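You operate a simulated robot arm through the tools that you are given. There is no shell and no other tool.

Carry out the task below with a simulated two-armed robot. There is one attempt and no reset: what you move stays moved.

TASK
Pick up the can marked "coolant" from the top of the wooden bench with one hand, pass it to the other hand and put it on the top of the beige table. Set down upright: can.

Only the result counts: the job must be done as asked and must still hold three seconds after the hand-in. Knocking over, shifting, dropping, spilling or breaking anything else fails it.

THE ROBOT
Two 7-joint arms with two-finger parallel grippers on one trunk, on a base that moves. Base frame: it is fixed to the floor where the robot stands at the start and does not move with it; the origin is under the middle of the robot, x ahead of it, y to its left, z up. Units: mm, degrees, N and s.
The left shoulder is at the start at [70, 130, 1162], the right one opposite. With the tool pointing down near the work surface each hand reaches from about 220 to 520 mm from the robot's upright axis, wherever it stands, measured 20 degrees to its own side. Places, roughly: cream can, teal can [-1000, -1750, 1000]; top of the beige table [1700, -3100, 800]. Payload 1.57 kg a hand.
The tool frame of a hand sits at the grasp point between the pads (the TCP): z along the fingers, y along the line on which they close. The tips reach 30 mm beyond it. The gripper opens to 80 mm. The fingers are 17 mm wide and 12 mm thick; the gripper's body (40 by 82 mm) begins 80 mm behind the TCP.
Orientation is that of the tool frame in the base frame, as a unit quaternion [x, y, z, w]. With the fingers straight down and closing along the base's y, the tool's x points along the base's -x, its y along +y and its z along -z.

THE INTERFACE
- The arms move only by the tool drive_tool. It takes "left_plan", "right_plan" or both (then of equal length, played together; a hand with none holds still); each is a list of rows, each a list of 7 numbers: the shift along the tool's x, y, z in mm, then the turn, a rotation vector about the tool's x, y, z in degrees, then the finger opening in mm, from 0 to 80. In form: [[tx, ty, tz, wx, wy, wz, jaw], ...]. A call has 1 to 20 rows; each row shifts and turns the commanded pose from where the row before left it, along the tool's axes as they then stand. Rows are played at 5 a second. More than 50 mm and 8.6 degrees between two rows, or a gripper value outside its range, and nothing of the call is played. A pose out of reach is approached as far as the arm can. The call stops where the force on the tool passes 40 N (or 10 N more than at its start, if that is more) or the arm is blocked; 0.2 s more then pass. Each finger travels about 108 mm/s and halts on what it meets, pressing with about 29 N; the grip force reading is that of the motor and also rises with nothing between the fingers. The clock runs only during rows and for 0.2 s after the last one: add rows that do not move to give the fingers time. The reply holds the time, the measured pose of the TCP, the force on the tool along the base axes, the opening and the grip force, in the units named above and with some noise, with the torque about the TCP (base axes, N m) and any sound that the robot's microphone picked up, and new pictures: "views" is both (left out), scene, wrist or none (wrist: the cameras of the hands that moved).
- Cameras (640 x 400 px; columns grow to the right, rows downward): "scene" is now at [132.1, -9.6, 1380.1]; the picture's right is [-0.10, -0.99, 0.00], its down [-0.67, 0.07, -0.74] and it looks along [0.74, -0.08, -0.67] (base axes); focal length 247 px, centre (320, 200). "left" rides on the left gripper at [72, 7, -122] in its tool frame; the picture's right is [-0.09, 1.00, 0.00], its down [-0.84, -0.08, -0.54] and it looks along [-0.54, -0.05, 0.84] (tool axes); focal length 238 px, centre (320, 200). "right" rides on the right gripper at [72, -7, -122] in its tool frame; the picture's right is [0.09, 1.00, 0.00], its down [-0.84, 0.08, -0.54] and it looks along [-0.54, 0.05, 0.84] (tool axes); focal length 238 px, centre (320, 200). There is no depth. A picture from a camera that has moved, and an enlarged one, comes with that camera's place and axes in the base frame and with its lens.
- move_column(by): slides the trunk up (or, below 0, down) by that many mm; the arms and the scene camera ride with it, the base frame stays. It gives what a move gives, with no picture.
- roll_base(legs): drives the robot by 1 to 6 legs, each [ahead, left, turn to the left] in mm, mm and degrees, along the robot's own axes; the way and the turn of a leg run together, so that a leg with both is an arc; at most 1500 mm and 180 degrees a leg. The arms and the cameras ride along, it lands a little off, and it stops where it bumps. It gives what a move gives, and a new picture of the scene camera.
- turn_head(pan, tilt): turns the head with the scene camera to pan (to the left, within 86 degrees either way) and tilt (down, from -29 to 69), counted from straight ahead of the robot. It gives what a move gives, and a new picture of the scene camera.
- inspect(camera, box): a new picture of the part [left, top, right, bottom] of that camera's present view, enlarged. The clock stands still meanwhile.
- sign_off(): hands the job in; it is judged then, once.

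Nothing tells you exact positions but the pictures and the camera data. Unless the task says otherwise, let go and move clear before handing in.

The tools are called as a command line: name --argument value ..., lists and objects as JSON in quotes. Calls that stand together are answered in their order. drive_tool: Moves the arms, as the interface text tells. Its arguments: {"type":"object","properties":{"left_plan":{"type":"array","items":{"type":"array","items":{"type":"number"}}},"right_plan":{"type":"array","items":{"type":"array","items":{"type":"number"}}},"views":{"type":"string","enum":["both","scene","wrist","none"]}},"required":[]} The other tools are called the same way: move_column (by) moves the trunk up or down; roll_base (legs) drives the base; turn_head (pan, tilt) turns the head that bears the scene camera; inspect (camera, box) takes an enlarged picture of a part of a camera's view; sign_off () hands the job in.

At the start:

```text
t: 0.0
left_position: [423.5, 165.4, 1050.0]
left_ee_rot: [0.0, 1.0, 0.0, 0.0]
left_force: [0.0, 0.4, 0.6]
left_ft_torque: [0.0, 0.0, 0.0]
left_width: 79.9
left_grasp_force: 0.1
right_position: [296.9, -142.3, 1086.4]
right_ee_rot: [0.0, 1.0, 0.0, 0.0]
right_force: [-0.3, 0.5, 0.0]
right_ft_torque: [0.01, 0.01, -0.03]
right_width: 80.3
right_grasp_force: 0.1
trunk travel left (down, up): [-800.0, 140.0]
robot x, y, heading: [-0.8, -1.9, 0.1]
head pan, tilt (commanded): [-6.0, 42.3]
```

scene: 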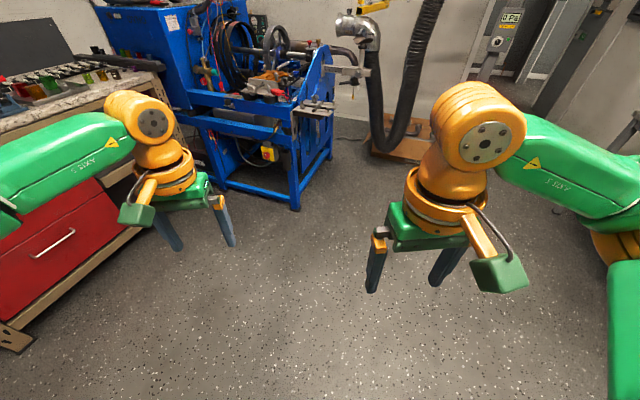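
right: 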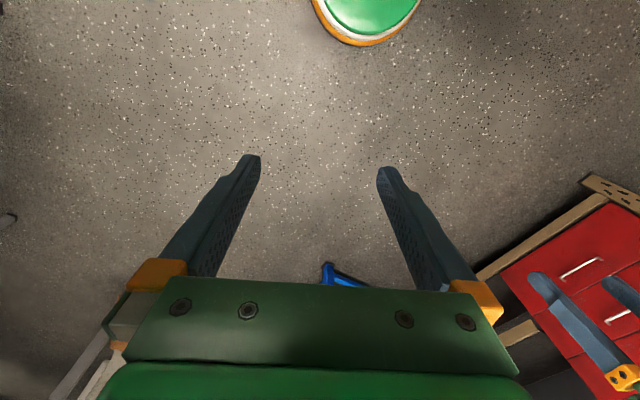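
left: 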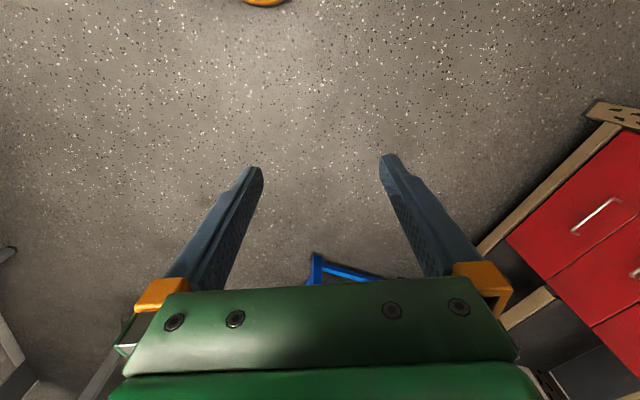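

I see both arms above an empty floor, a blue machine ahead and a red tool bench to the left. The cans should be behind and to the right, so I'll pan the head right to look first.

turn_head --pan -86 --tilt 20

```text
t: 1.5
left_position: [423.4, 166.2, 1052.0]
left_ee_rot: [0.0, 1.0, 0.001, 0.0]
left_force: [-0.7, 0.3, -0.5]
left_ft_torque: [0.02, -0.01, 0.04]
left_width: 79.9
left_grasp_force: 0.1
right_position: [295.4, -141.7, 1085.7]
right_ee_rot: [0.001, 1.0, 0.0, -0.001]
right_force: [0.1, 0.3, 0.6]
right_ft_torque: [0.01, 0.01, -0.03]
right_width: 79.9
right_grasp_force: 0.0
trunk travel left (down, up): [-800.0, 140.0]
robot x, y, heading: [1.8, -0.6, 0.1]
head pan, tilt (commanded): [-85.9, 20.0]
camera scene: at [55.8, -93.8, 1414.8], right [-1.0, -0.07, 0.0], down [-0.02, 0.34, -0.94], along [0.07, -0.94, -0.34], focal length 247 px, centre (320, 200)
```

scene: 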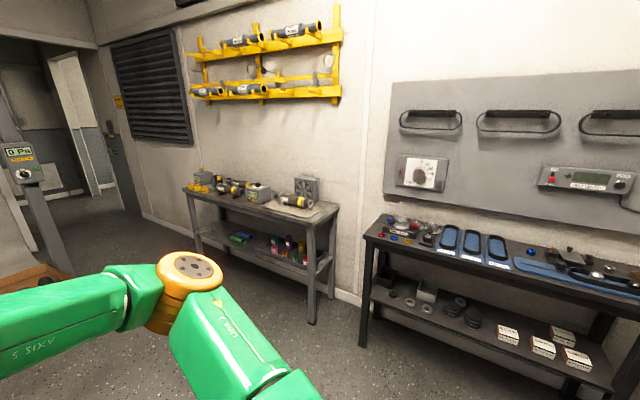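

A steel bench and a grey table stand along the right-hand wall, and I see no cans yet. I'll turn the base to the right to look further behind.

roll_base --legs '[[0, 0, -60]]'

```text
t: 4.6
left_position: [357.3, -282.5, 1049.9]
left_ee_rot: [0.497, 0.868, -0.001, 0.0]
left_force: [-0.5, -0.4, 0.5]
left_ft_torque: [0.03, 0.01, -0.05]
left_width: 79.9
left_grasp_force: 0.1
right_position: [27.1, -326.8, 1086.1]
right_ee_rot: [0.497, 0.868, 0.0, 0.0]
right_force: [-0.3, 0.9, -0.4]
right_ft_torque: [-0.02, 0.0, -0.01]
right_width: 80.1
right_grasp_force: 0.1
trunk travel left (down, up): [-800.0, 140.0]
robot x, y, heading: [2.7, -0.8, -59.5]
head pan, tilt (commanded): [-85.9, 20.0]
camera scene: at [-52.3, -96.8, 1414.9], right [-0.57, 0.82, 0.0], down [0.28, 0.19, -0.94], along [-0.78, -0.53, -0.34], focal length 247 px, centre (320, 200)
```

scene: 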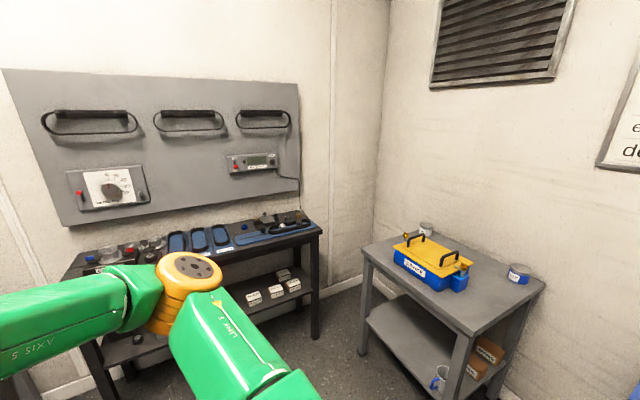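

There's a small grey table holding two small cans and a yellow tray, plus a bench under a pegboard. I'll zoom in on the cans and keep looking around.

inspect --camera "scene" --box '[360, 200, 560, 325]'

inspect --camera "scene" --box '[60, 180, 340, 355]'

roll_base --legs '[[0, 0, -80]]'

```text
3.20 times, centred on (460, 262) of scene
camera zoom: at [-52.3, -96.8, 1414.9], right [-0.57, 0.82, 0.0], down [0.28, 0.19, -0.94], along [-0.78, -0.53, -0.34], focal length 791 px, centre (-128, 0)
```

zoom: 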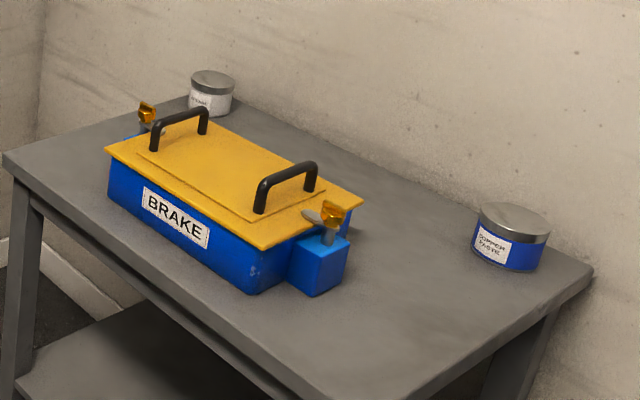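

```text
2.29 times, centred on (200, 268) of scene
camera zoom: at [-52.3, -96.8, 1414.9], right [-0.57, 0.82, 0.0], down [0.28, 0.19, -0.94], along [-0.78, -0.53, -0.34], focal length 565 px, centre (594, 46)
```

zoom: 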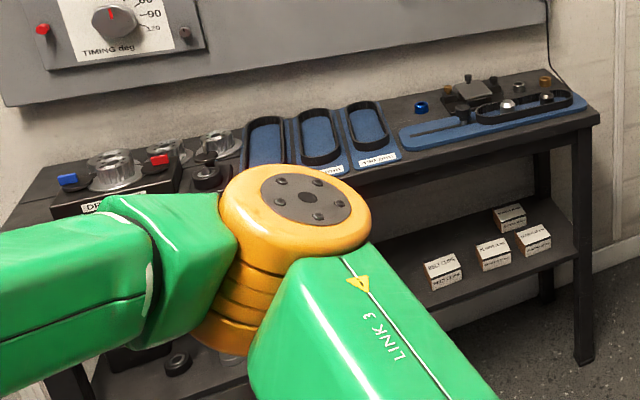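

```text
t: 8.3
left_position: [-197.7, -408.5, 1050.1]
left_ee_rot: [0.931, 0.364, 0.0, 0.0]
left_force: [0.3, 0.4, -0.3]
left_ft_torque: [0.02, -0.01, 0.01]
left_width: 80.2
left_grasp_force: 0.1
right_position: [-312.5, -97.2, 1086.1]
right_ee_rot: [0.932, 0.364, 0.0, 0.0]
right_force: [-0.2, -0.4, 0.2]
right_ft_torque: [-0.03, -0.01, -0.02]
right_width: 80.3
right_grasp_force: 0.0
trunk travel left (down, up): [-800.0, 140.0]
robot x, y, heading: [-2.6, -1.5, -137.5]
head pan, tilt (commanded): [-85.9, 20.0]
camera scene: at [-105.7, 28.6, 1414.9], right [0.69, 0.73, 0.0], down [0.25, -0.23, -0.94], along [-0.68, 0.64, -0.34], focal length 247 px, centre (320, 200)
```

scene: 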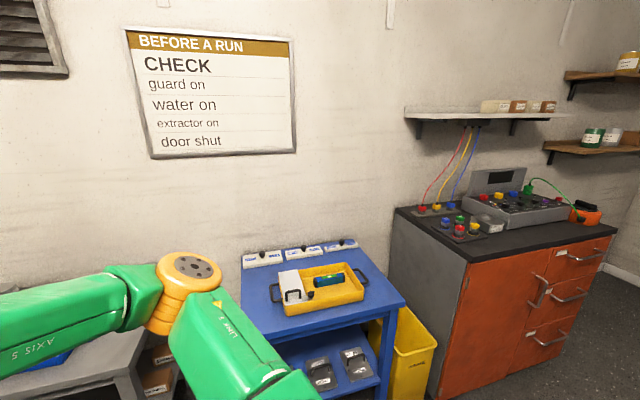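

This side has a sign, a blue cart, an orange cabinet and wall shelves with jars, but no coolant can on a wooden bench. I'll look at the other directions.

turn_head --pan -30 --tilt 20

turn_head --pan 40 --tilt 20

turn_head --pan 86 --tilt 20

```text
t: 9.6
left_position: [-197.7, -408.8, 1050.6]
left_ee_rot: [0.931, 0.364, 0.0, 0.0]
left_force: [0.2, -0.9, 0.2]
left_ft_torque: [-0.03, -0.03, 0.01]
left_width: 80.1
left_grasp_force: 0.0
right_position: [-314.5, -97.0, 1085.6]
right_ee_rot: [0.931, 0.365, -0.001, 0.0]
right_force: [0.5, -1.0, 0.5]
right_ft_torque: [0.01, 0.0, -0.01]
right_width: 79.7
right_grasp_force: 0.0
trunk travel left (down, up): [-800.0, 140.0]
robot x, y, heading: [-0.4, 1.4, -137.2]
head pan, tilt (commanded): [-30.0, 20.0]
camera scene: at [-128.9, -55.4, 1414.9], right [-0.22, 0.98, 0.0], down [0.33, 0.07, -0.94], along [-0.92, -0.21, -0.34], focal length 247 px, centre (320, 200)
```

scene: 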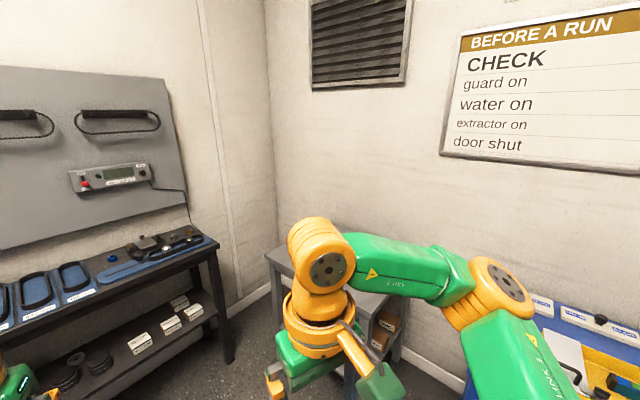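

```text
t: 11.0
left_position: [-199.3, -407.8, 1050.0]
left_ee_rot: [0.932, 0.363, 0.0, 0.0]
left_force: [0.0, -0.2, 0.2]
left_ft_torque: [0.01, -0.02, 0.0]
left_width: 79.7
left_grasp_force: 0.1
right_position: [-313.6, -97.4, 1085.1]
right_ee_rot: [0.931, 0.364, 0.0, 0.0]
right_force: [-0.1, 0.6, 0.2]
right_ft_torque: [-0.01, -0.01, -0.02]
right_width: 79.8
right_grasp_force: 0.1
trunk travel left (down, up): [-800.0, 140.0]
robot x, y, heading: [3.2, -0.3, -137.4]
head pan, tilt (commanded): [40.0, 20.0]
camera scene: at [-50.0, -127.4, 1414.9], right [-0.99, 0.13, 0.0], down [0.04, 0.34, -0.94], along [-0.12, -0.93, -0.34], focal length 247 px, centre (320, 200)
```

scene: 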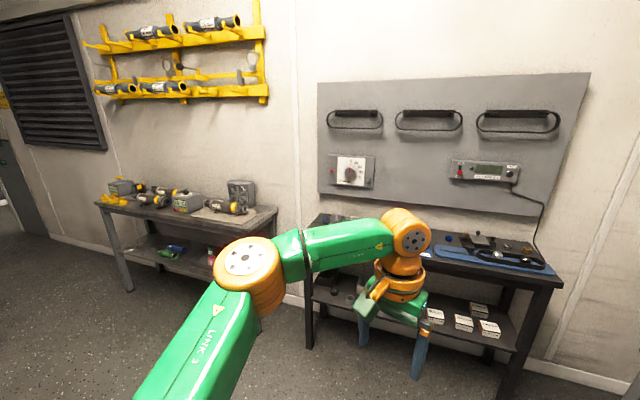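

```text
t: 12.1
left_position: [-199.2, -409.2, 1050.4]
left_ee_rot: [0.932, 0.363, 0.0, 0.001]
left_force: [0.4, -0.5, 0.6]
left_ft_torque: [-0.02, 0.01, 0.0]
left_width: 79.9
left_grasp_force: 0.1
right_position: [-313.8, -97.1, 1085.2]
right_ee_rot: [0.931, 0.364, -0.001, 0.0]
right_force: [0.5, -0.3, 0.0]
right_ft_torque: [-0.02, -0.03, 0.01]
right_width: 80.1
right_grasp_force: 0.0
trunk travel left (down, up): [-800.0, 140.0]
robot x, y, heading: [0.5, 1.6, -137.2]
head pan, tilt (commanded): [85.9, 20.0]
camera scene: at [20.0, -107.8, 1414.9], right [-0.78, -0.62, 0.0], down [-0.21, 0.27, -0.94], along [0.59, -0.73, -0.34], focal length 247 px, centre (320, 200)
```

scene: 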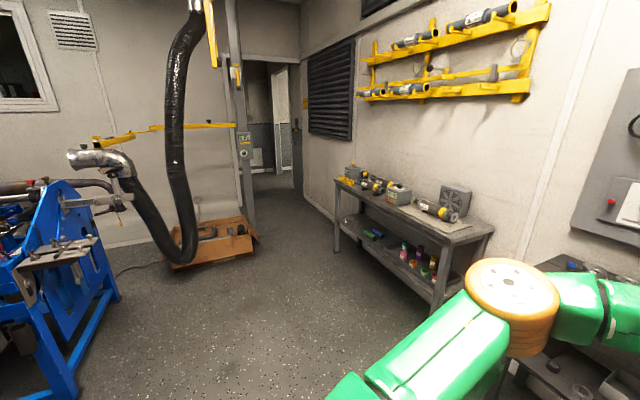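

The right-hand wall runs diagonally in this frame, and both target places compute to about 500 mm beyond it. They're probably in a neighbouring room reached through the doorway ahead, so I'll zoom in there.

inspect --camera "scene" --box '[200, 60, 360, 260]'

inspect --camera "scene" --box '[320, 130, 520, 330]'

```text
2.00 times, centred on (280, 160) of scene
camera zoom: at [20.0, -107.8, 1414.9], right [-0.78, -0.62, 0.0], down [-0.21, 0.27, -0.94], along [0.59, -0.73, -0.34], focal length 494 px, centre (400, 280)
```

zoom: 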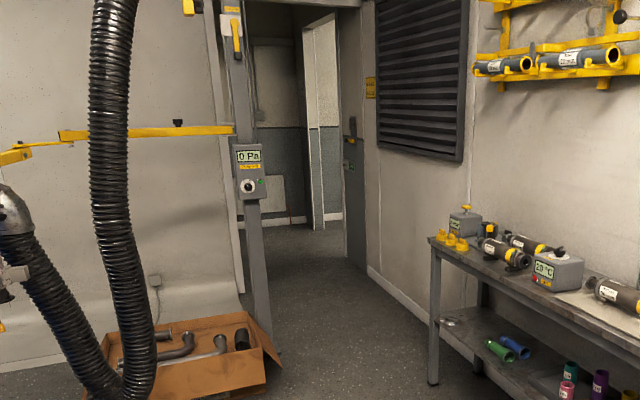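

```text
2.00 times, centred on (420, 230) of scene
camera zoom: at [20.0, -107.8, 1414.9], right [-0.78, -0.62, 0.0], down [-0.21, 0.27, -0.94], along [0.59, -0.73, -0.34], focal length 494 px, centre (120, 140)
```

zoom: 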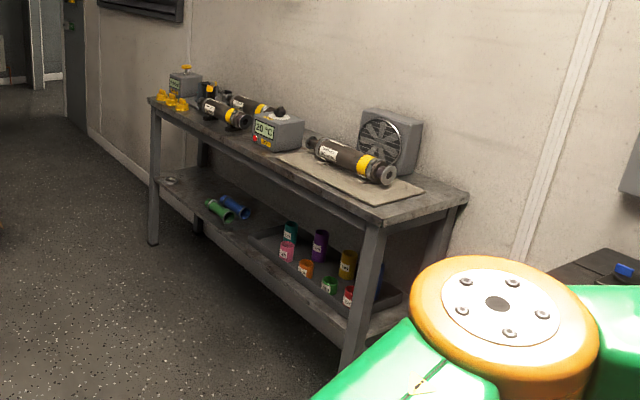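

The passage at the far end seems to run between the "0 Pa" post and the right wall, with a lane about 1 m wide. I'll drive down the room towards it and look again.

turn_head --pan 0 --tilt 25

roll_base --legs '[[0, 0, 90], [1400, 0, 0], [650, 0, 0], [0, 0, 21]]'

```text
t: 13.7
left_position: [-198.1, -407.7, 1050.6]
left_ee_rot: [0.931, 0.364, 0.0, 0.0]
left_force: [0.1, -0.3, 0.5]
left_ft_torque: [0.0, -0.03, 0.04]
left_width: 80.1
left_grasp_force: 0.0
right_position: [-313.5, -96.6, 1085.8]
right_ee_rot: [0.931, 0.364, 0.0, 0.0]
right_force: [-0.5, 0.0, -0.2]
right_ft_torque: [0.04, -0.01, 0.0]
right_width: 80.4
right_grasp_force: 0.1
trunk travel left (down, up): [-800.0, 140.0]
robot x, y, heading: [-1.7, 1.5, -137.6]
head pan, tilt (commanded): [0.0, 25.0]
camera scene: at [-105.7, -97.6, 1406.8], right [-0.68, 0.73, 0.0], down [0.31, 0.29, -0.91], along [-0.67, -0.62, -0.42], focal length 247 px, centre (320, 200)
```

scene: 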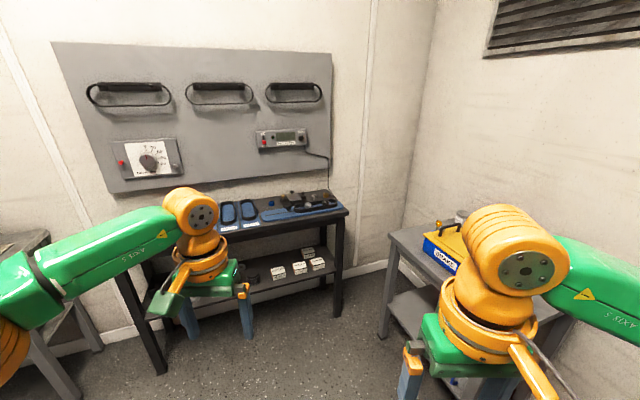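

```text
t: 28.7
left_position: [1851.7, -1488.9, 1051.3]
left_ee_rot: [0.211, 0.977, -0.001, 0.001]
left_force: [-0.2, 0.4, 0.0]
left_ft_torque: [0.01, 0.0, 0.03]
left_width: 79.9
left_grasp_force: 0.1
right_position: [1608.2, -1716.6, 1085.5]
right_ee_rot: [0.212, 0.977, -0.001, -0.001]
right_force: [-0.1, -0.8, 0.7]
right_ft_torque: [0.03, 0.0, 0.02]
right_width: 80.0
right_grasp_force: 0.1
trunk travel left (down, up): [-800.0, 140.0]
robot x, y, heading: [1397.0, -1463.7, -24.4]
head pan, tilt (commanded): [0.0, 25.0]
camera scene: at [1525.5, -1524.2, 1406.8], right [-0.41, -0.91, 0.0], down [-0.38, 0.18, -0.91], along [0.82, -0.38, -0.42], focal length 247 px, centre (320, 200)
```

scene: 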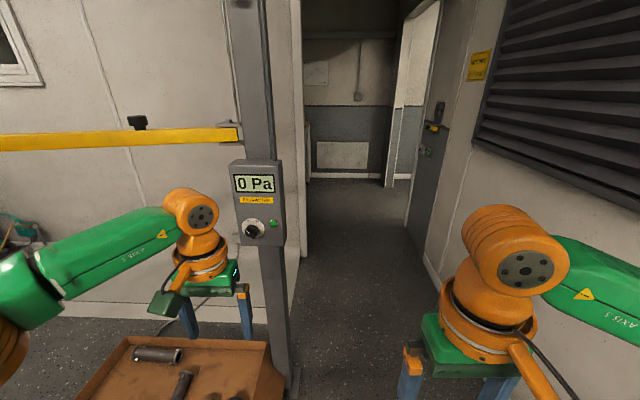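

The doorway is straight ahead, with what looks like a grey door on the right. I'll ease forward and right past the post, then look again.

roll_base --legs '[[350, -50, 0], [450, -320, 0]]'

turn_head --pan -25 --tilt 15

```text
t: 31.0
left_position: [2136.7, -1669.8, 1049.4]
left_ee_rot: [0.213, 0.977, 0.002, -0.005]
left_force: [-0.5, -1.1, -0.5]
left_ft_torque: [0.01, 0.03, -0.03]
left_width: 80.0
left_grasp_force: 0.1
right_position: [1897.8, -1898.1, 1085.8]
right_ee_rot: [0.211, 0.978, 0.0, 0.0]
right_force: [0.2, 0.3, -0.3]
right_ft_torque: [0.0, 0.0, 0.01]
right_width: 80.0
right_grasp_force: 0.1
trunk travel left (down, up): [-800.0, 140.0]
robot x, y, heading: [1682.5, -1648.7, -24.4]
head pan, tilt (commanded): [0.0, 25.0]
stopped in leg 1: the force on the tool passed its limit at 77 N (the readings are from after the stop); the commanded pose is now the measured one
camera scene: at [1813.9, -1706.1, 1406.8], right [-0.41, -0.91, 0.0], down [-0.39, 0.17, -0.91], along [0.83, -0.37, -0.42], focal length 247 px, centre (320, 200)
```

scene: 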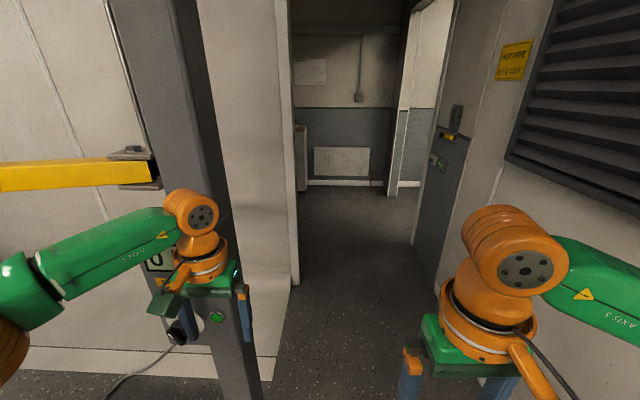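

```text
t: 31.9
left_position: [2137.2, -1669.2, 1050.9]
left_ee_rot: [0.213, 0.977, 0.003, -0.005]
left_force: [1.0, 0.0, -0.2]
left_ft_torque: [-0.02, 0.01, -0.01]
left_width: 80.2
left_grasp_force: 0.1
right_position: [1898.1, -1897.6, 1085.9]
right_ee_rot: [0.212, 0.977, 0.0, 0.0]
right_force: [0.3, 0.0, 0.0]
right_ft_torque: [0.0, -0.03, -0.01]
right_width: 80.4
right_grasp_force: 0.1
trunk travel left (down, up): [-800.0, 140.0]
robot x, y, heading: [1686.5, -1648.0, -24.3]
head pan, tilt (commanded): [-25.0, 15.0]
camera scene: at [1791.2, -1739.0, 1423.0], right [-0.76, -0.65, 0.0], down [-0.17, 0.2, -0.97], along [0.63, -0.73, -0.26], focal length 247 px, centre (320, 200)
```

scene: 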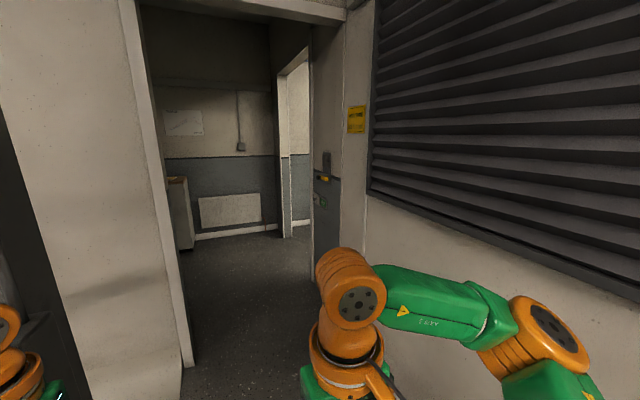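

The left hand bumped the post, because the gap was narrower than I'd planned. I'll back off a little, pull the left hand in, then shift right with more clearance.

roll_base --legs '[[-60, 0, 0]]'

drive_tool --left_plan '[[30, 0, 0, 0, 0, 0, 80], [30, 0, 0, 0, 0, 0, 80], [30, 0, 0, 0, 0, 0, 80], [30, 0, 0, 0, 0, 0, 80], [20, 0, 0, 0, 0, 0, 80]]' --views "scene"

```text
t: 32.8
left_position: [2090.1, -1648.0, 1047.3]
left_ee_rot: [0.213, 0.977, 0.003, -0.008]
left_force: [0.1, -0.5, -0.9]
left_ft_torque: [0.06, 0.04, -0.01]
left_width: 80.2
left_grasp_force: 0.0
right_position: [1850.7, -1875.5, 1083.0]
right_ee_rot: [0.211, 0.978, 0.001, -0.004]
right_force: [0.1, -0.1, -0.6]
right_ft_torque: [0.03, 0.07, -0.03]
right_width: 80.1
right_grasp_force: 0.1
trunk travel left (down, up): [-800.0, 140.0]
robot x, y, heading: [1634.2, -1623.2, -24.4]
head pan, tilt (commanded): [-25.0, 15.0]
camera scene: at [1746.6, -1719.0, 1422.1], right [-0.76, -0.65, 0.0], down [-0.17, 0.2, -0.96], along [0.63, -0.73, -0.26], focal length 247 px, centre (320, 200)
```

scene: 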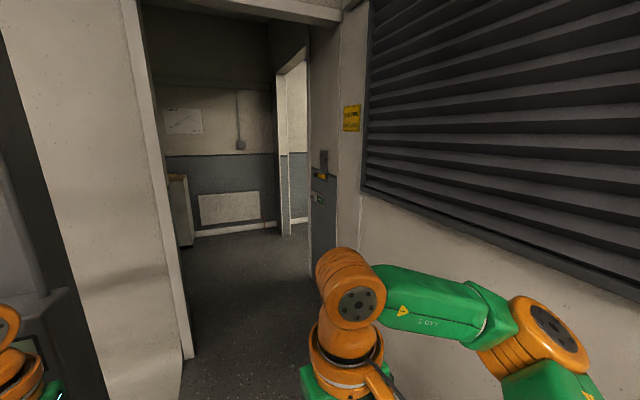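

```text
t: 34.0
left_position: [1958.3, -1587.7, 1053.5]
left_ee_rot: [0.214, 0.977, 0.002, -0.005]
left_force: [0.4, 0.1, 0.9]
left_ft_torque: [-0.01, 0.0, 0.01]
left_width: 79.9
left_grasp_force: 0.0
right_position: [1844.3, -1873.7, 1085.1]
right_ee_rot: [0.211, 0.977, 0.0, 0.0]
right_force: [0.5, 0.3, -0.5]
right_ft_torque: [0.01, -0.01, -0.02]
right_width: 79.7
right_grasp_force: 0.0
trunk travel left (down, up): [-800.0, 140.0]
robot x, y, heading: [1635.7, -1622.9, -24.1]
head pan, tilt (commanded): [-25.0, 15.0]
camera scene: at [1739.1, -1715.4, 1423.0], right [-0.76, -0.65, 0.0], down [-0.17, 0.2, -0.97], along [0.63, -0.73, -0.26], focal length 247 px, centre (320, 200)
```

scene: 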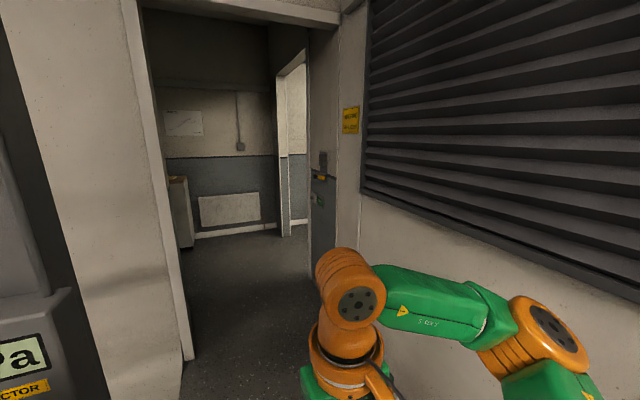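

Now I'll move diagonally right and forward to centre on the lane between the post and the right wall.

roll_base --legs '[[270, -310, -1]]'

turn_head --pan 0 --tilt 30

```text
t: 36.6
left_position: [2072.9, -1988.8, 1052.0]
left_ee_rot: [0.221, 0.975, 0.001, -0.005]
left_force: [-0.6, 0.4, -0.6]
left_ft_torque: [-0.05, 0.03, -0.01]
left_width: 80.0
left_grasp_force: 0.0
right_position: [1954.1, -2271.7, 1086.2]
right_ee_rot: [0.219, 0.976, -0.001, 0.0]
right_force: [-0.1, 0.5, 0.1]
right_ft_torque: [0.0, -0.01, 0.01]
right_width: 79.9
right_grasp_force: 0.0
trunk travel left (down, up): [-800.0, 140.0]
robot x, y, heading: [1749.9, -2017.2, -25.5]
head pan, tilt (commanded): [-25.0, 15.0]
camera scene: at [1850.8, -2111.1, 1423.2], right [-0.77, -0.64, 0.0], down [-0.17, 0.2, -0.97], along [0.62, -0.74, -0.26], focal length 247 px, centre (320, 200)
```

scene: 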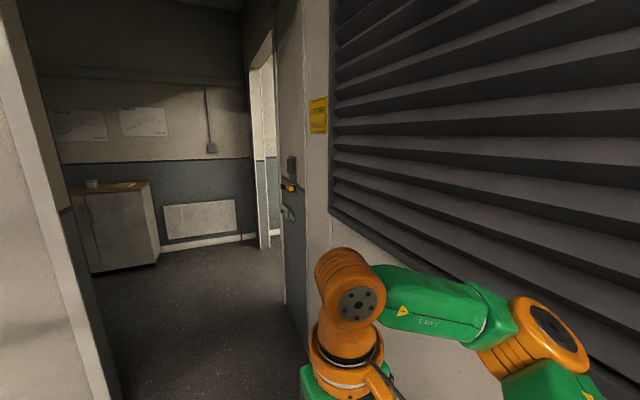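

```text
t: 37.5
left_position: [2072.7, -1987.8, 1052.4]
left_ee_rot: [0.221, 0.975, 0.002, -0.005]
left_force: [1.3, -0.9, 0.1]
left_ft_torque: [0.01, 0.0, 0.0]
left_width: 80.1
left_grasp_force: 0.1
right_position: [1954.5, -2272.8, 1085.4]
right_ee_rot: [0.219, 0.976, 0.0, 0.0]
right_force: [-0.4, 0.4, 0.1]
right_ft_torque: [0.03, 0.03, -0.01]
right_width: 80.2
right_grasp_force: 0.0
trunk travel left (down, up): [-800.0, 140.0]
robot x, y, heading: [1745.2, -2017.1, -25.3]
head pan, tilt (commanded): [0.0, 30.0]
camera scene: at [1873.4, -2080.1, 1398.8], right [-0.43, -0.9, 0.0], down [-0.45, 0.21, -0.87], along [0.78, -0.37, -0.5], focal length 247 px, centre (320, 200)
```

scene: 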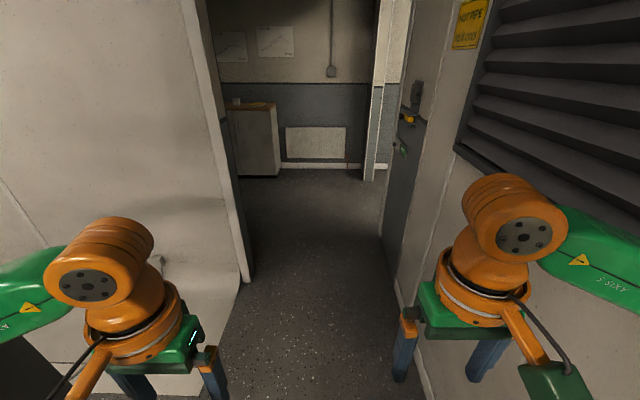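

I'm centred in the passage, which spans roughly 527 to 1620 mm from the reference line while I sit at 1065. I'll drive ahead through the doorway and then look right.

roll_base --legs '[[1300, 0, 0], [1000, 0, 0]]'

turn_head --pan -70 --tilt 20

```text
t: 48.8
left_position: [4168.1, -2976.7, 1053.6]
left_ee_rot: [0.226, 0.974, 0.002, -0.005]
left_force: [0.2, -0.1, 0.2]
left_ft_torque: [-0.02, 0.04, -0.04]
left_width: 79.9
left_grasp_force: 0.2
right_position: [4045.7, -3258.4, 1084.9]
right_ee_rot: [0.225, 0.974, 0.0, 0.0]
right_force: [-0.5, 0.0, -0.2]
right_ft_torque: [0.01, 0.03, 0.01]
right_width: 80.0
right_grasp_force: 0.0
trunk travel left (down, up): [-800.0, 140.0]
robot x, y, heading: [3844.2, -3005.0, -26.1]
head pan, tilt (commanded): [0.0, 30.0]
camera scene: at [3966.9, -3064.2, 1398.9], right [-0.44, -0.9, 0.0], down [-0.45, 0.22, -0.87], along [0.78, -0.38, -0.5], focal length 247 px, centre (320, 200)
```

scene: 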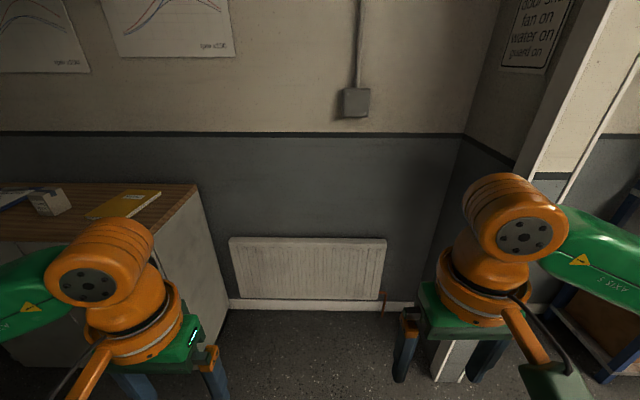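

```text
t: 50.2
left_position: [4167.3, -2976.2, 1052.5]
left_ee_rot: [0.226, 0.974, 0.002, -0.005]
left_force: [-0.8, 0.9, 0.2]
left_ft_torque: [-0.01, 0.04, 0.02]
left_width: 79.9
left_grasp_force: 0.0
right_position: [4047.6, -3259.3, 1086.2]
right_ee_rot: [0.224, 0.975, 0.0, 0.0]
right_force: [-0.3, -0.2, -0.4]
right_ft_torque: [0.02, 0.0, 0.0]
right_width: 80.0
right_grasp_force: 0.1
trunk travel left (down, up): [-800.0, 140.0]
robot x, y, heading: [3843.1, -3000.7, -25.8]
head pan, tilt (commanded): [-70.0, 20.0]
camera scene: at [3876.8, -3117.6, 1414.9], right [-0.99, 0.1, 0.0], down [0.04, 0.34, -0.94], along [-0.1, -0.93, -0.34], focal length 247 px, centre (320, 200)
```

scene: 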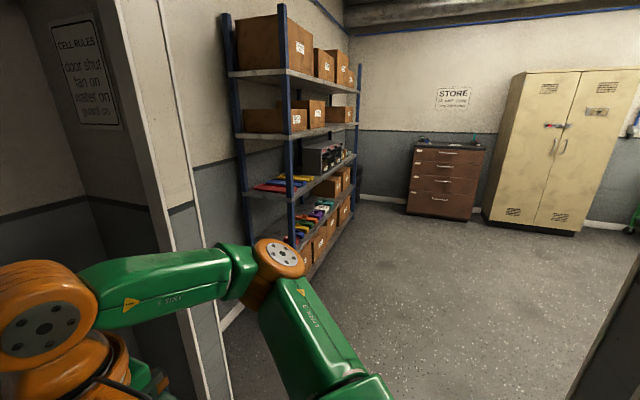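

A store room opens to my right, with shelving and a cream locker beyond. I'll turn right to face the opening and look down to find its jambs.

roll_base --legs '[[0, 0, -90]]'

turn_head --pan 0 --tilt 35

```text
t: 54.5
left_position: [3861.0, -3328.2, 1052.2]
left_ee_rot: [0.855, 0.519, 0.005, -0.002]
left_force: [-0.8, 0.0, 0.1]
left_ft_torque: [-0.01, -0.01, 0.01]
left_width: 80.2
left_grasp_force: 0.0
right_position: [3580.8, -3200.5, 1085.0]
right_ee_rot: [0.854, 0.52, 0.0, 0.0]
right_force: [0.8, 0.3, 1.0]
right_ft_torque: [-0.01, -0.01, 0.04]
right_width: 79.9
right_grasp_force: 0.0
trunk travel left (down, up): [-800.0, 140.0]
robot x, y, heading: [3841.5, -3003.9, -117.4]
head pan, tilt (commanded): [-70.0, 20.0]
camera scene: at [3726.0, -3036.0, 1414.9], right [0.13, 0.99, 0.0], down [0.34, -0.04, -0.94], along [-0.93, 0.12, -0.34], focal length 247 px, centre (320, 200)
```

scene: 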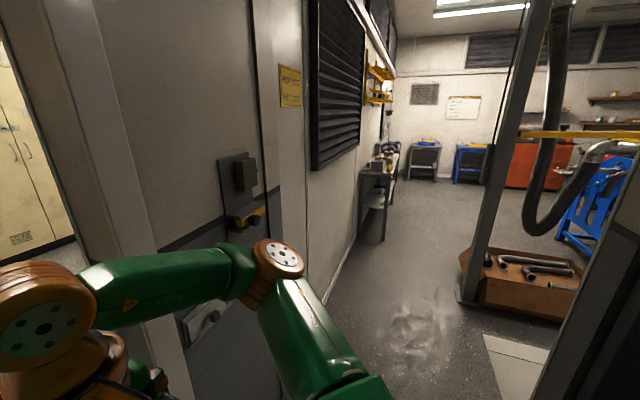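

```text
t: 55.9
left_position: [3859.7, -3328.0, 1052.6]
left_ee_rot: [0.855, 0.519, 0.005, -0.002]
left_force: [-1.1, 0.1, -0.7]
left_ft_torque: [0.06, -0.01, 0.02]
left_width: 79.8
left_grasp_force: 0.1
right_position: [3580.6, -3200.3, 1086.1]
right_ee_rot: [0.854, 0.52, 0.0, 0.001]
right_force: [0.4, -0.2, -0.1]
right_ft_torque: [0.02, -0.02, 0.02]
right_width: 80.0
right_grasp_force: 0.1
trunk travel left (down, up): [-800.0, 140.0]
robot x, y, heading: [3841.3, -3003.6, -117.2]
head pan, tilt (commanded): [0.0, 35.0]
camera scene: at [3777.7, -3125.9, 1391.0], right [-0.89, 0.46, 0.0], down [0.26, 0.51, -0.82], along [-0.38, -0.73, -0.57], focal length 247 px, centre (320, 200)
```

scene: 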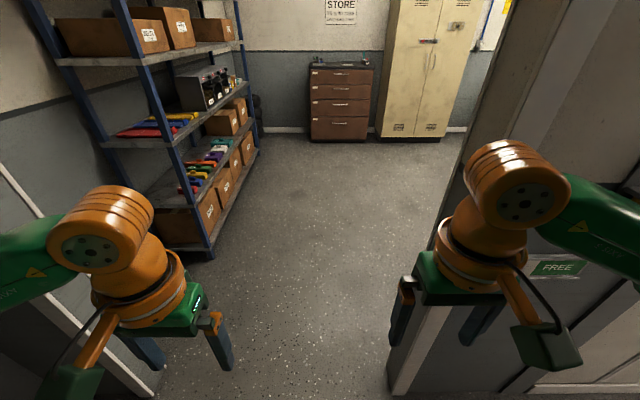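

The opening spans about 1100 mm and I'm some 190 mm right of its centre. I'll shift left, drive in, and look to the right where the table and bench should be.

roll_base --legs '[[0, 185, 1.7], [1400, 0, 0]]'

turn_head --pan -70 --tilt 20

```text
t: 64.1
left_position: [3411.7, -4682.0, 1052.8]
left_ee_rot: [0.851, 0.525, 0.004, -0.003]
left_force: [0.0, -0.1, 0.1]
left_ft_torque: [-0.01, 0.01, 0.0]
left_width: 79.9
left_grasp_force: 0.0
right_position: [3128.2, -4558.6, 1085.7]
right_ee_rot: [0.851, 0.526, 0.0, 0.0]
right_force: [-0.8, 0.3, -0.3]
right_ft_torque: [0.0, -0.02, 0.02]
right_width: 79.9
right_grasp_force: 0.0
trunk travel left (down, up): [-800.0, 140.0]
robot x, y, heading: [3386.8, -4358.5, -116.5]
head pan, tilt (commanded): [0.0, 35.0]
camera scene: at [3325.3, -4481.7, 1391.1], right [-0.89, 0.45, 0.0], down [0.26, 0.51, -0.82], along [-0.37, -0.73, -0.57], focal length 247 px, centre (320, 200)
```

scene: 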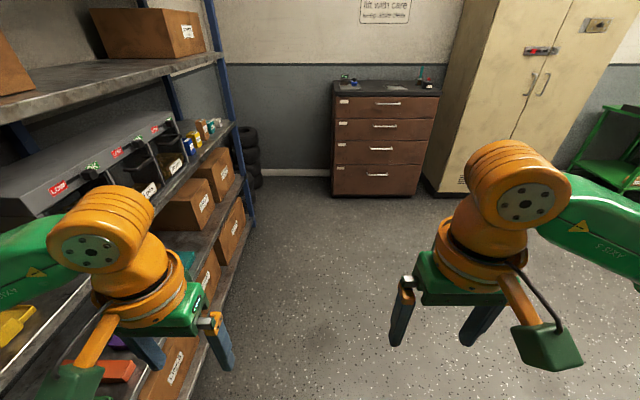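

```text
t: 65.5
left_position: [3410.1, -4683.6, 1053.1]
left_ee_rot: [0.851, 0.524, 0.005, -0.003]
left_force: [-0.4, -0.6, -0.3]
left_ft_torque: [0.0, 0.02, 0.01]
left_width: 79.9
left_grasp_force: 0.0
right_position: [3128.7, -4560.2, 1085.2]
right_ee_rot: [0.851, 0.525, -0.001, 0.0]
right_force: [-0.4, 0.2, 0.4]
right_ft_torque: [0.02, 0.01, -0.02]
right_width: 80.1
right_grasp_force: 0.1
trunk travel left (down, up): [-800.0, 140.0]
robot x, y, heading: [3388.5, -4358.5, -116.4]
head pan, tilt (commanded): [-70.0, 20.0]
camera scene: at [3271.9, -4393.0, 1414.8], right [0.11, 0.99, 0.0], down [0.34, -0.04, -0.94], along [-0.93, 0.11, -0.34], focal length 247 px, centre (320, 200)
```

scene: 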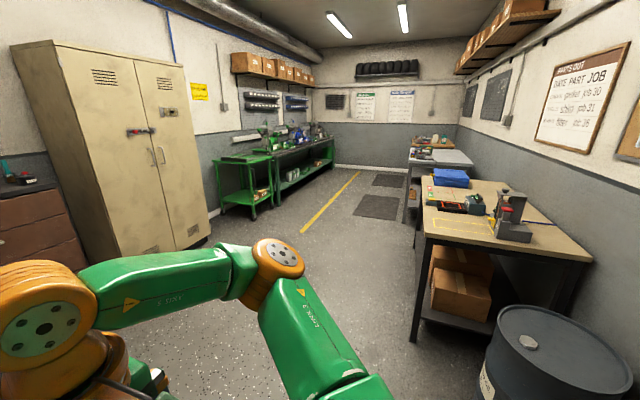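

I can see the room now: a beige-topped table is near on the right and more benches lie beyond it. I'll zoom in on these.

inspect --camera "scene" --box '[390, 120, 600, 260]'

inspect --camera "scene" --box '[390, 125, 490, 190]'

inspect --camera "scene" --box '[200, 90, 360, 240]'

```text
2.86 times, centred on (495, 190) of scene
camera zoom: at [3271.9, -4393.0, 1414.8], right [0.11, 0.99, 0.0], down [0.34, -0.04, -0.94], along [-0.93, 0.11, -0.34], focal length 706 px, centre (-180, 229)
```

zoom: 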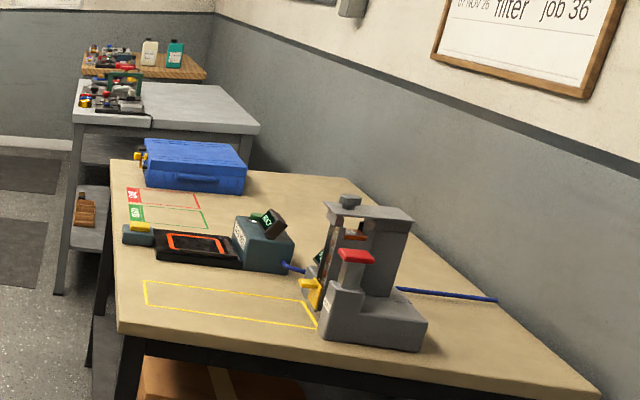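

```text
6.15 times, centred on (440, 158) of scene
camera zoom: at [3271.9, -4393.0, 1414.8], right [0.11, 0.99, 0.0], down [0.34, -0.04, -0.94], along [-0.93, 0.11, -0.34], focal length 1521 px, centre (-418, 462)
```

zoom: 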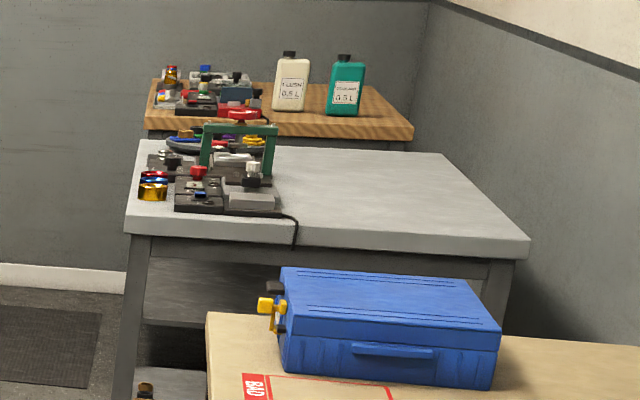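

```text
2.67 times, centred on (280, 165) of scene
camera zoom: at [3271.9, -4393.0, 1414.8], right [0.11, 0.99, 0.0], down [0.34, -0.04, -0.94], along [-0.93, 0.11, -0.34], focal length 659 px, centre (427, 293)
```

zoom: 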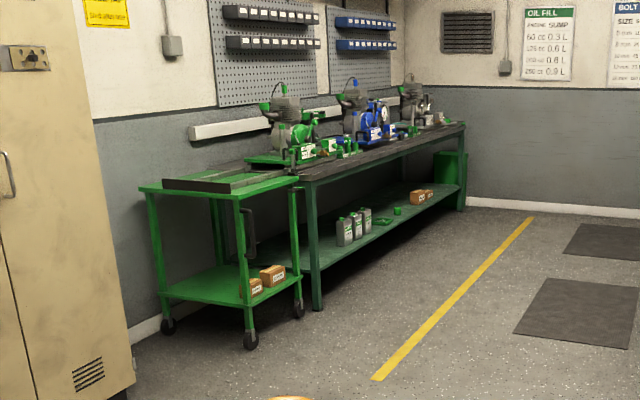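

I see a cream can and a teal can on a wooden bench at the far end, with the beige table near and a grey bench between. I'll drive into the aisle and towards the wooden bench to read the labels.

roll_base --legs '[[600, 0, 0], [0, 0, -89], [1300, 0, 0], [1300, 0, 0]]'

turn_head --pan -35 --tilt 20

```text
t: 85.1
left_position: [397.0, -3929.4, 1051.6]
left_ee_rot: [0.979, -0.204, 0.005, 0.001]
left_force: [0.0, -0.8, 0.2]
left_ft_torque: [0.01, -0.01, 0.01]
left_width: 80.0
left_grasp_force: 0.0
right_position: [504.3, -3640.0, 1086.3]
right_ee_rot: [0.979, -0.202, 0.0, 0.0]
right_force: [-0.7, 0.3, 0.3]
right_ft_torque: [0.04, 0.02, 0.02]
right_width: 79.8
right_grasp_force: 0.0
trunk travel left (down, up): [-800.0, 140.0]
robot x, y, heading: [720.2, -3884.9, 156.7]
head pan, tilt (commanded): [-70.0, 20.0]
camera scene: at [680.0, -3775.5, 1414.9], right [1.0, -0.06, 0.0], down [-0.02, -0.34, -0.94], along [0.05, 0.94, -0.34], focal length 247 px, centre (320, 200)
```

scene: 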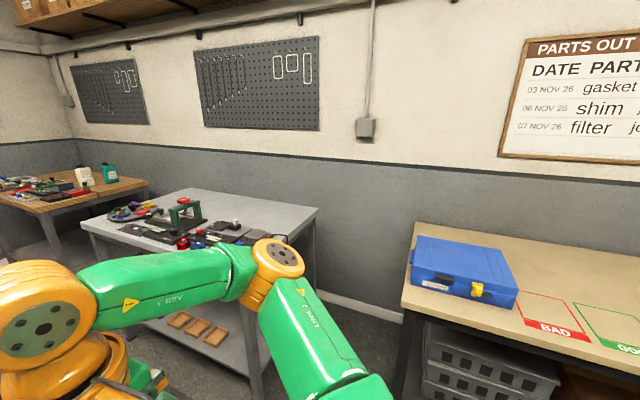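

```text
t: 86.1
left_position: [397.3, -3927.9, 1052.1]
left_ee_rot: [0.979, -0.203, 0.005, 0.002]
left_force: [-0.7, -0.8, 0.3]
left_ft_torque: [-0.01, 0.04, 0.04]
left_width: 80.0
left_grasp_force: 0.0
right_position: [504.6, -3639.5, 1086.1]
right_ee_rot: [0.979, -0.202, 0.0, 0.0]
right_force: [-1.3, 0.4, 0.2]
right_ft_torque: [-0.01, 0.0, -0.01]
right_width: 79.9
right_grasp_force: 0.0
trunk travel left (down, up): [-800.0, 140.0]
robot x, y, heading: [720.3, -3886.7, 156.9]
head pan, tilt (commanded): [-35.0, 20.0]
camera scene: at [625.3, -3789.0, 1414.9], right [0.85, 0.52, 0.0], down [0.18, -0.29, -0.94], along [-0.49, 0.8, -0.34], focal length 247 px, centre (320, 200)
```

scene: 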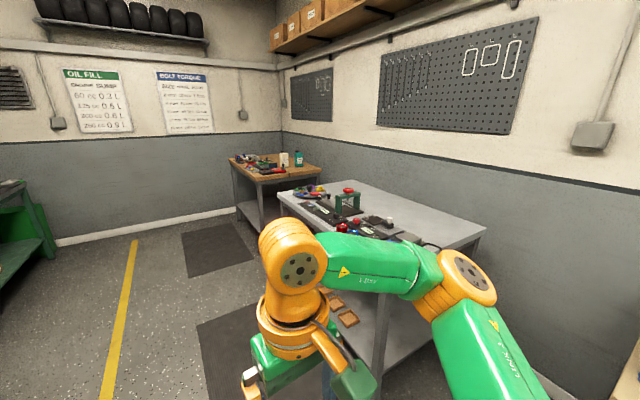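

The two cans sit at the back right of the wooden bench. I'll zoom in on the labels and the layout.

inspect --camera "scene" --box '[215, 140, 335, 215]'

inspect --camera "scene" --box '[270, 145, 315, 173]'

```text
5.33 times, centred on (275, 178) of scene
camera zoom: at [625.3, -3789.0, 1414.9], right [0.85, 0.52, 0.0], down [0.18, -0.29, -0.94], along [-0.49, 0.8, -0.34], focal length 1318 px, centre (560, 320)
```

zoom: 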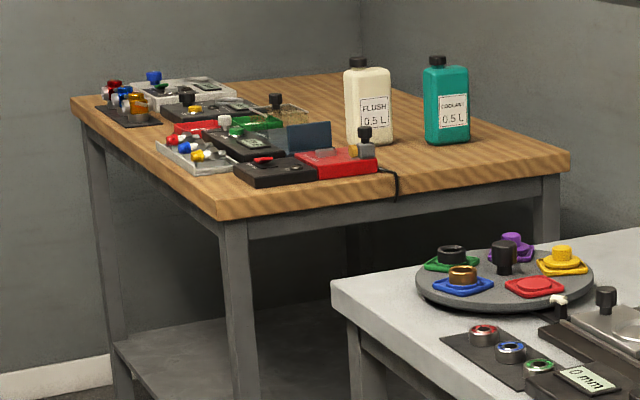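

```text
14.22 times, centred on (292, 159) of scene
camera zoom: at [625.3, -3789.0, 1414.9], right [0.85, 0.52, 0.0], down [0.18, -0.29, -0.94], along [-0.49, 0.8, -0.34], focal length 3516 px, centre (711, 783)
```

zoom: 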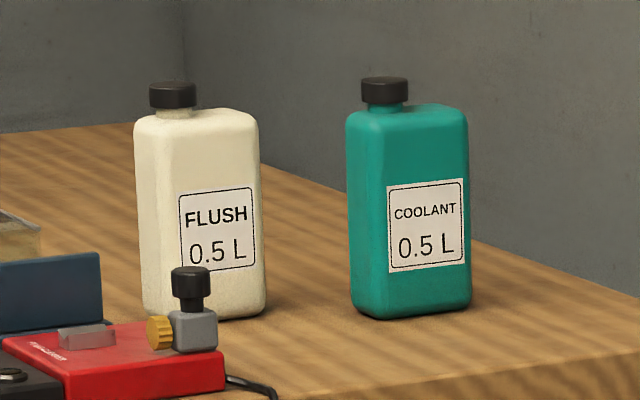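

The teal can is labelled COOLANT and stands near the right end of the wooden bench, with the cream FLUSH can beside it. I'll drive along the aisle, face this bench and take a closer look.

roll_base --legs '[[1100, 0, -2], [1000, 0, 0], [0, 0, -90]]'

turn_head --pan 0 --tilt 25

```text
t: 100.3
left_position: [-1244.0, -2680.5, 1052.3]
left_ee_rot: [-0.548, 0.837, -0.002, -0.005]
left_force: [0.5, -0.8, 0.4]
left_ft_torque: [-0.03, -0.03, -0.01]
left_width: 80.0
left_grasp_force: 0.2
right_position: [-956.0, -2790.0, 1085.1]
right_ee_rot: [-0.549, 0.836, 0.0, 0.0]
right_force: [-0.5, 0.0, 0.6]
right_ft_torque: [0.01, 0.04, -0.02]
right_width: 80.0
right_grasp_force: 0.2
trunk travel left (down, up): [-800.0, 140.0]
robot x, y, heading: [-1201.6, -3006.8, 66.4]
head pan, tilt (commanded): [-35.0, 20.0]
camera scene: at [-1105.3, -2911.8, 1414.9], right [0.52, -0.85, 0.0], down [-0.29, -0.18, -0.94], along [0.8, 0.49, -0.34], focal length 247 px, centre (320, 200)
```

scene: 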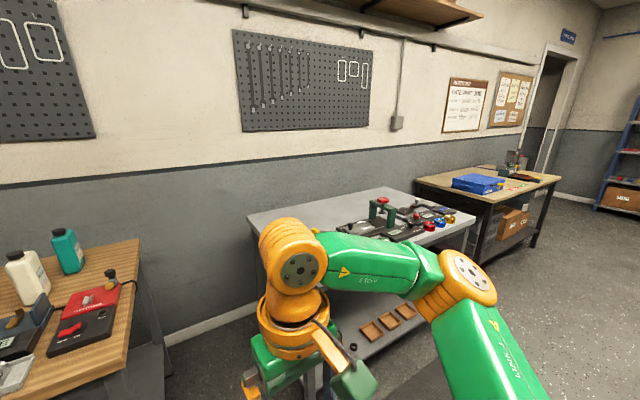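

```text
t: 101.3
left_position: [-1243.0, -2682.0, 1052.4]
left_ee_rot: [-0.548, 0.837, -0.002, -0.005]
left_force: [-0.2, 0.4, 0.2]
left_ft_torque: [0.02, 0.0, 0.02]
left_width: 80.0
left_grasp_force: 0.1
right_position: [-955.6, -2789.6, 1085.3]
right_ee_rot: [-0.549, 0.836, 0.0, 0.0]
right_force: [0.2, -0.5, -0.6]
right_ft_torque: [0.01, 0.02, 0.0]
right_width: 80.1
right_grasp_force: 0.1
trunk travel left (down, up): [-800.0, 140.0]
robot x, y, heading: [-1203.6, -3004.6, 66.7]
head pan, tilt (commanded): [0.0, 25.0]
camera scene: at [-1147.8, -2876.2, 1406.8], right [0.92, -0.4, 0.0], down [-0.17, -0.39, -0.91], along [0.36, 0.83, -0.42], focal length 247 px, centre (320, 200)
```

scene: 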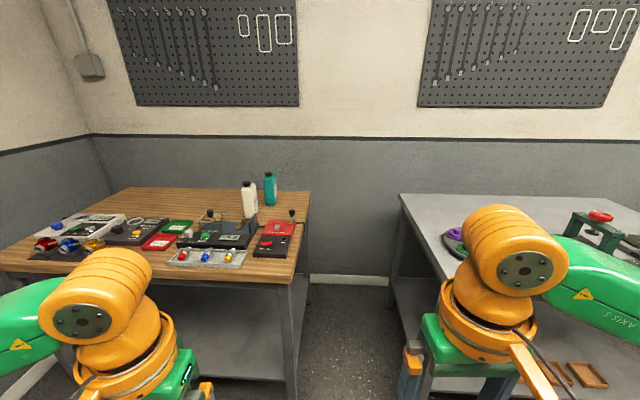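

I'm facing the wooden bench, with a gap to the grey bench on the right. I'll zoom in to locate the can accurately.

inspect --camera "scene" --box '[220, 160, 320, 222]'

inspect --camera "scene" --box '[240, 180, 480, 400]'

```text
6.40 times, centred on (270, 191) of scene
camera zoom: at [-1147.8, -2876.2, 1406.8], right [0.92, -0.4, 0.0], down [-0.17, -0.39, -0.91], along [0.36, 0.83, -0.42], focal length 1582 px, centre (640, 258)
```

zoom: 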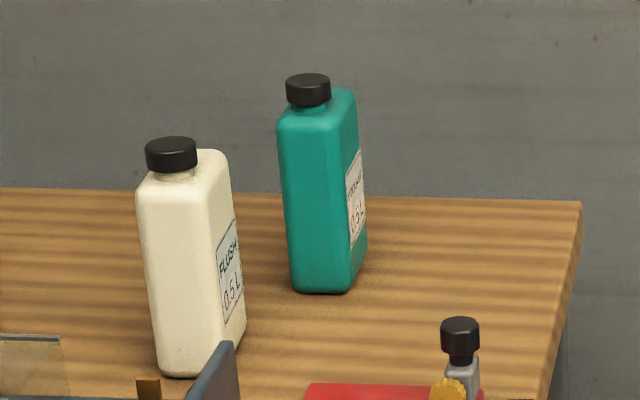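

```text
1.82 times, centred on (360, 290) of scene
camera zoom: at [-1147.8, -2876.2, 1406.8], right [0.92, -0.4, 0.0], down [-0.17, -0.39, -0.91], along [0.36, 0.83, -0.42], focal length 450 px, centre (247, 36)
```

zoom: 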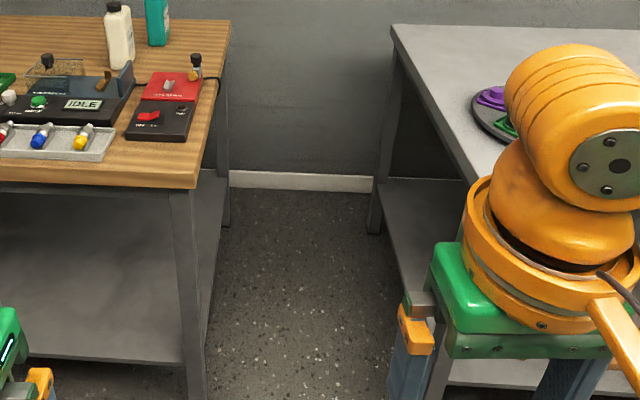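

Triangulating gives the coolant can at about (-917, -1701) on a top near z = 850. That is roughly 200 mm from the bench's right edge but 580 mm from its front. I'll look down to judge the size of my own base and the width of the gap.

turn_head --pan 0 --tilt 69

turn_head --pan -60 --tilt 69

```text
t: 102.5
left_position: [-1242.7, -2681.0, 1052.0]
left_ee_rot: [-0.547, 0.837, -0.003, -0.004]
left_force: [0.2, 0.2, -0.3]
left_ft_torque: [-0.01, -0.01, 0.0]
left_width: 80.0
left_grasp_force: 0.0
right_position: [-954.8, -2791.5, 1085.2]
right_ee_rot: [-0.549, 0.836, 0.0, 0.0]
right_force: [-0.3, -1.2, -0.4]
right_ft_torque: [-0.01, 0.01, 0.03]
right_width: 80.0
right_grasp_force: 0.0
trunk travel left (down, up): [-800.0, 140.0]
robot x, y, heading: [-1203.5, -3007.2, 66.5]
head pan, tilt (commanded): [0.0, 68.8]
camera scene: at [-1162.2, -2909.3, 1347.4], right [0.92, -0.4, 0.0], down [-0.37, -0.85, -0.36], along [0.14, 0.33, -0.93], focal length 247 px, centre (320, 200)
```

scene: 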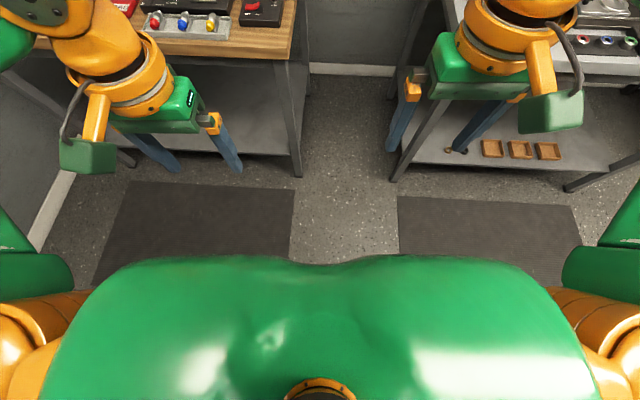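

```text
t: 103.8
left_position: [-1243.9, -2681.6, 1052.5]
left_ee_rot: [-0.548, 0.837, -0.002, -0.005]
left_force: [-0.3, -0.9, -0.6]
left_ft_torque: [0.0, -0.05, 0.02]
left_width: 80.0
left_grasp_force: 0.2
right_position: [-955.5, -2789.9, 1085.5]
right_ee_rot: [-0.549, 0.836, 0.0, 0.0]
right_force: [0.2, 0.4, -0.4]
right_ft_torque: [0.0, -0.04, 0.01]
right_width: 79.8
right_grasp_force: 0.0
trunk travel left (down, up): [-800.0, 140.0]
robot x, y, heading: [-1203.1, -3000.4, 66.6]
head pan, tilt (commanded): [-60.0, 68.8]
camera scene: at [-1128.9, -2954.2, 1347.3], right [0.12, -0.99, 0.0], down [-0.93, -0.11, -0.36], along [0.36, 0.04, -0.93], focal length 247 px, centre (320, 200)
```

scene: 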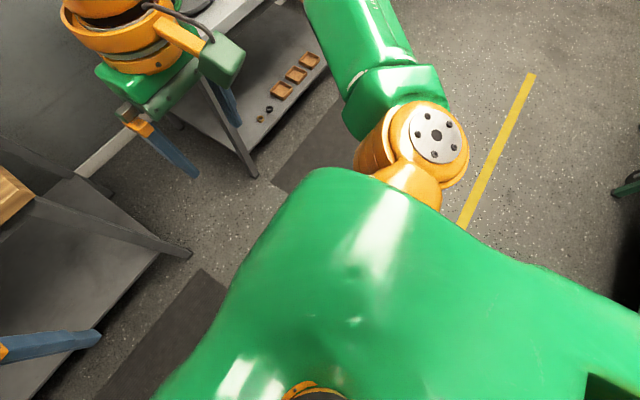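

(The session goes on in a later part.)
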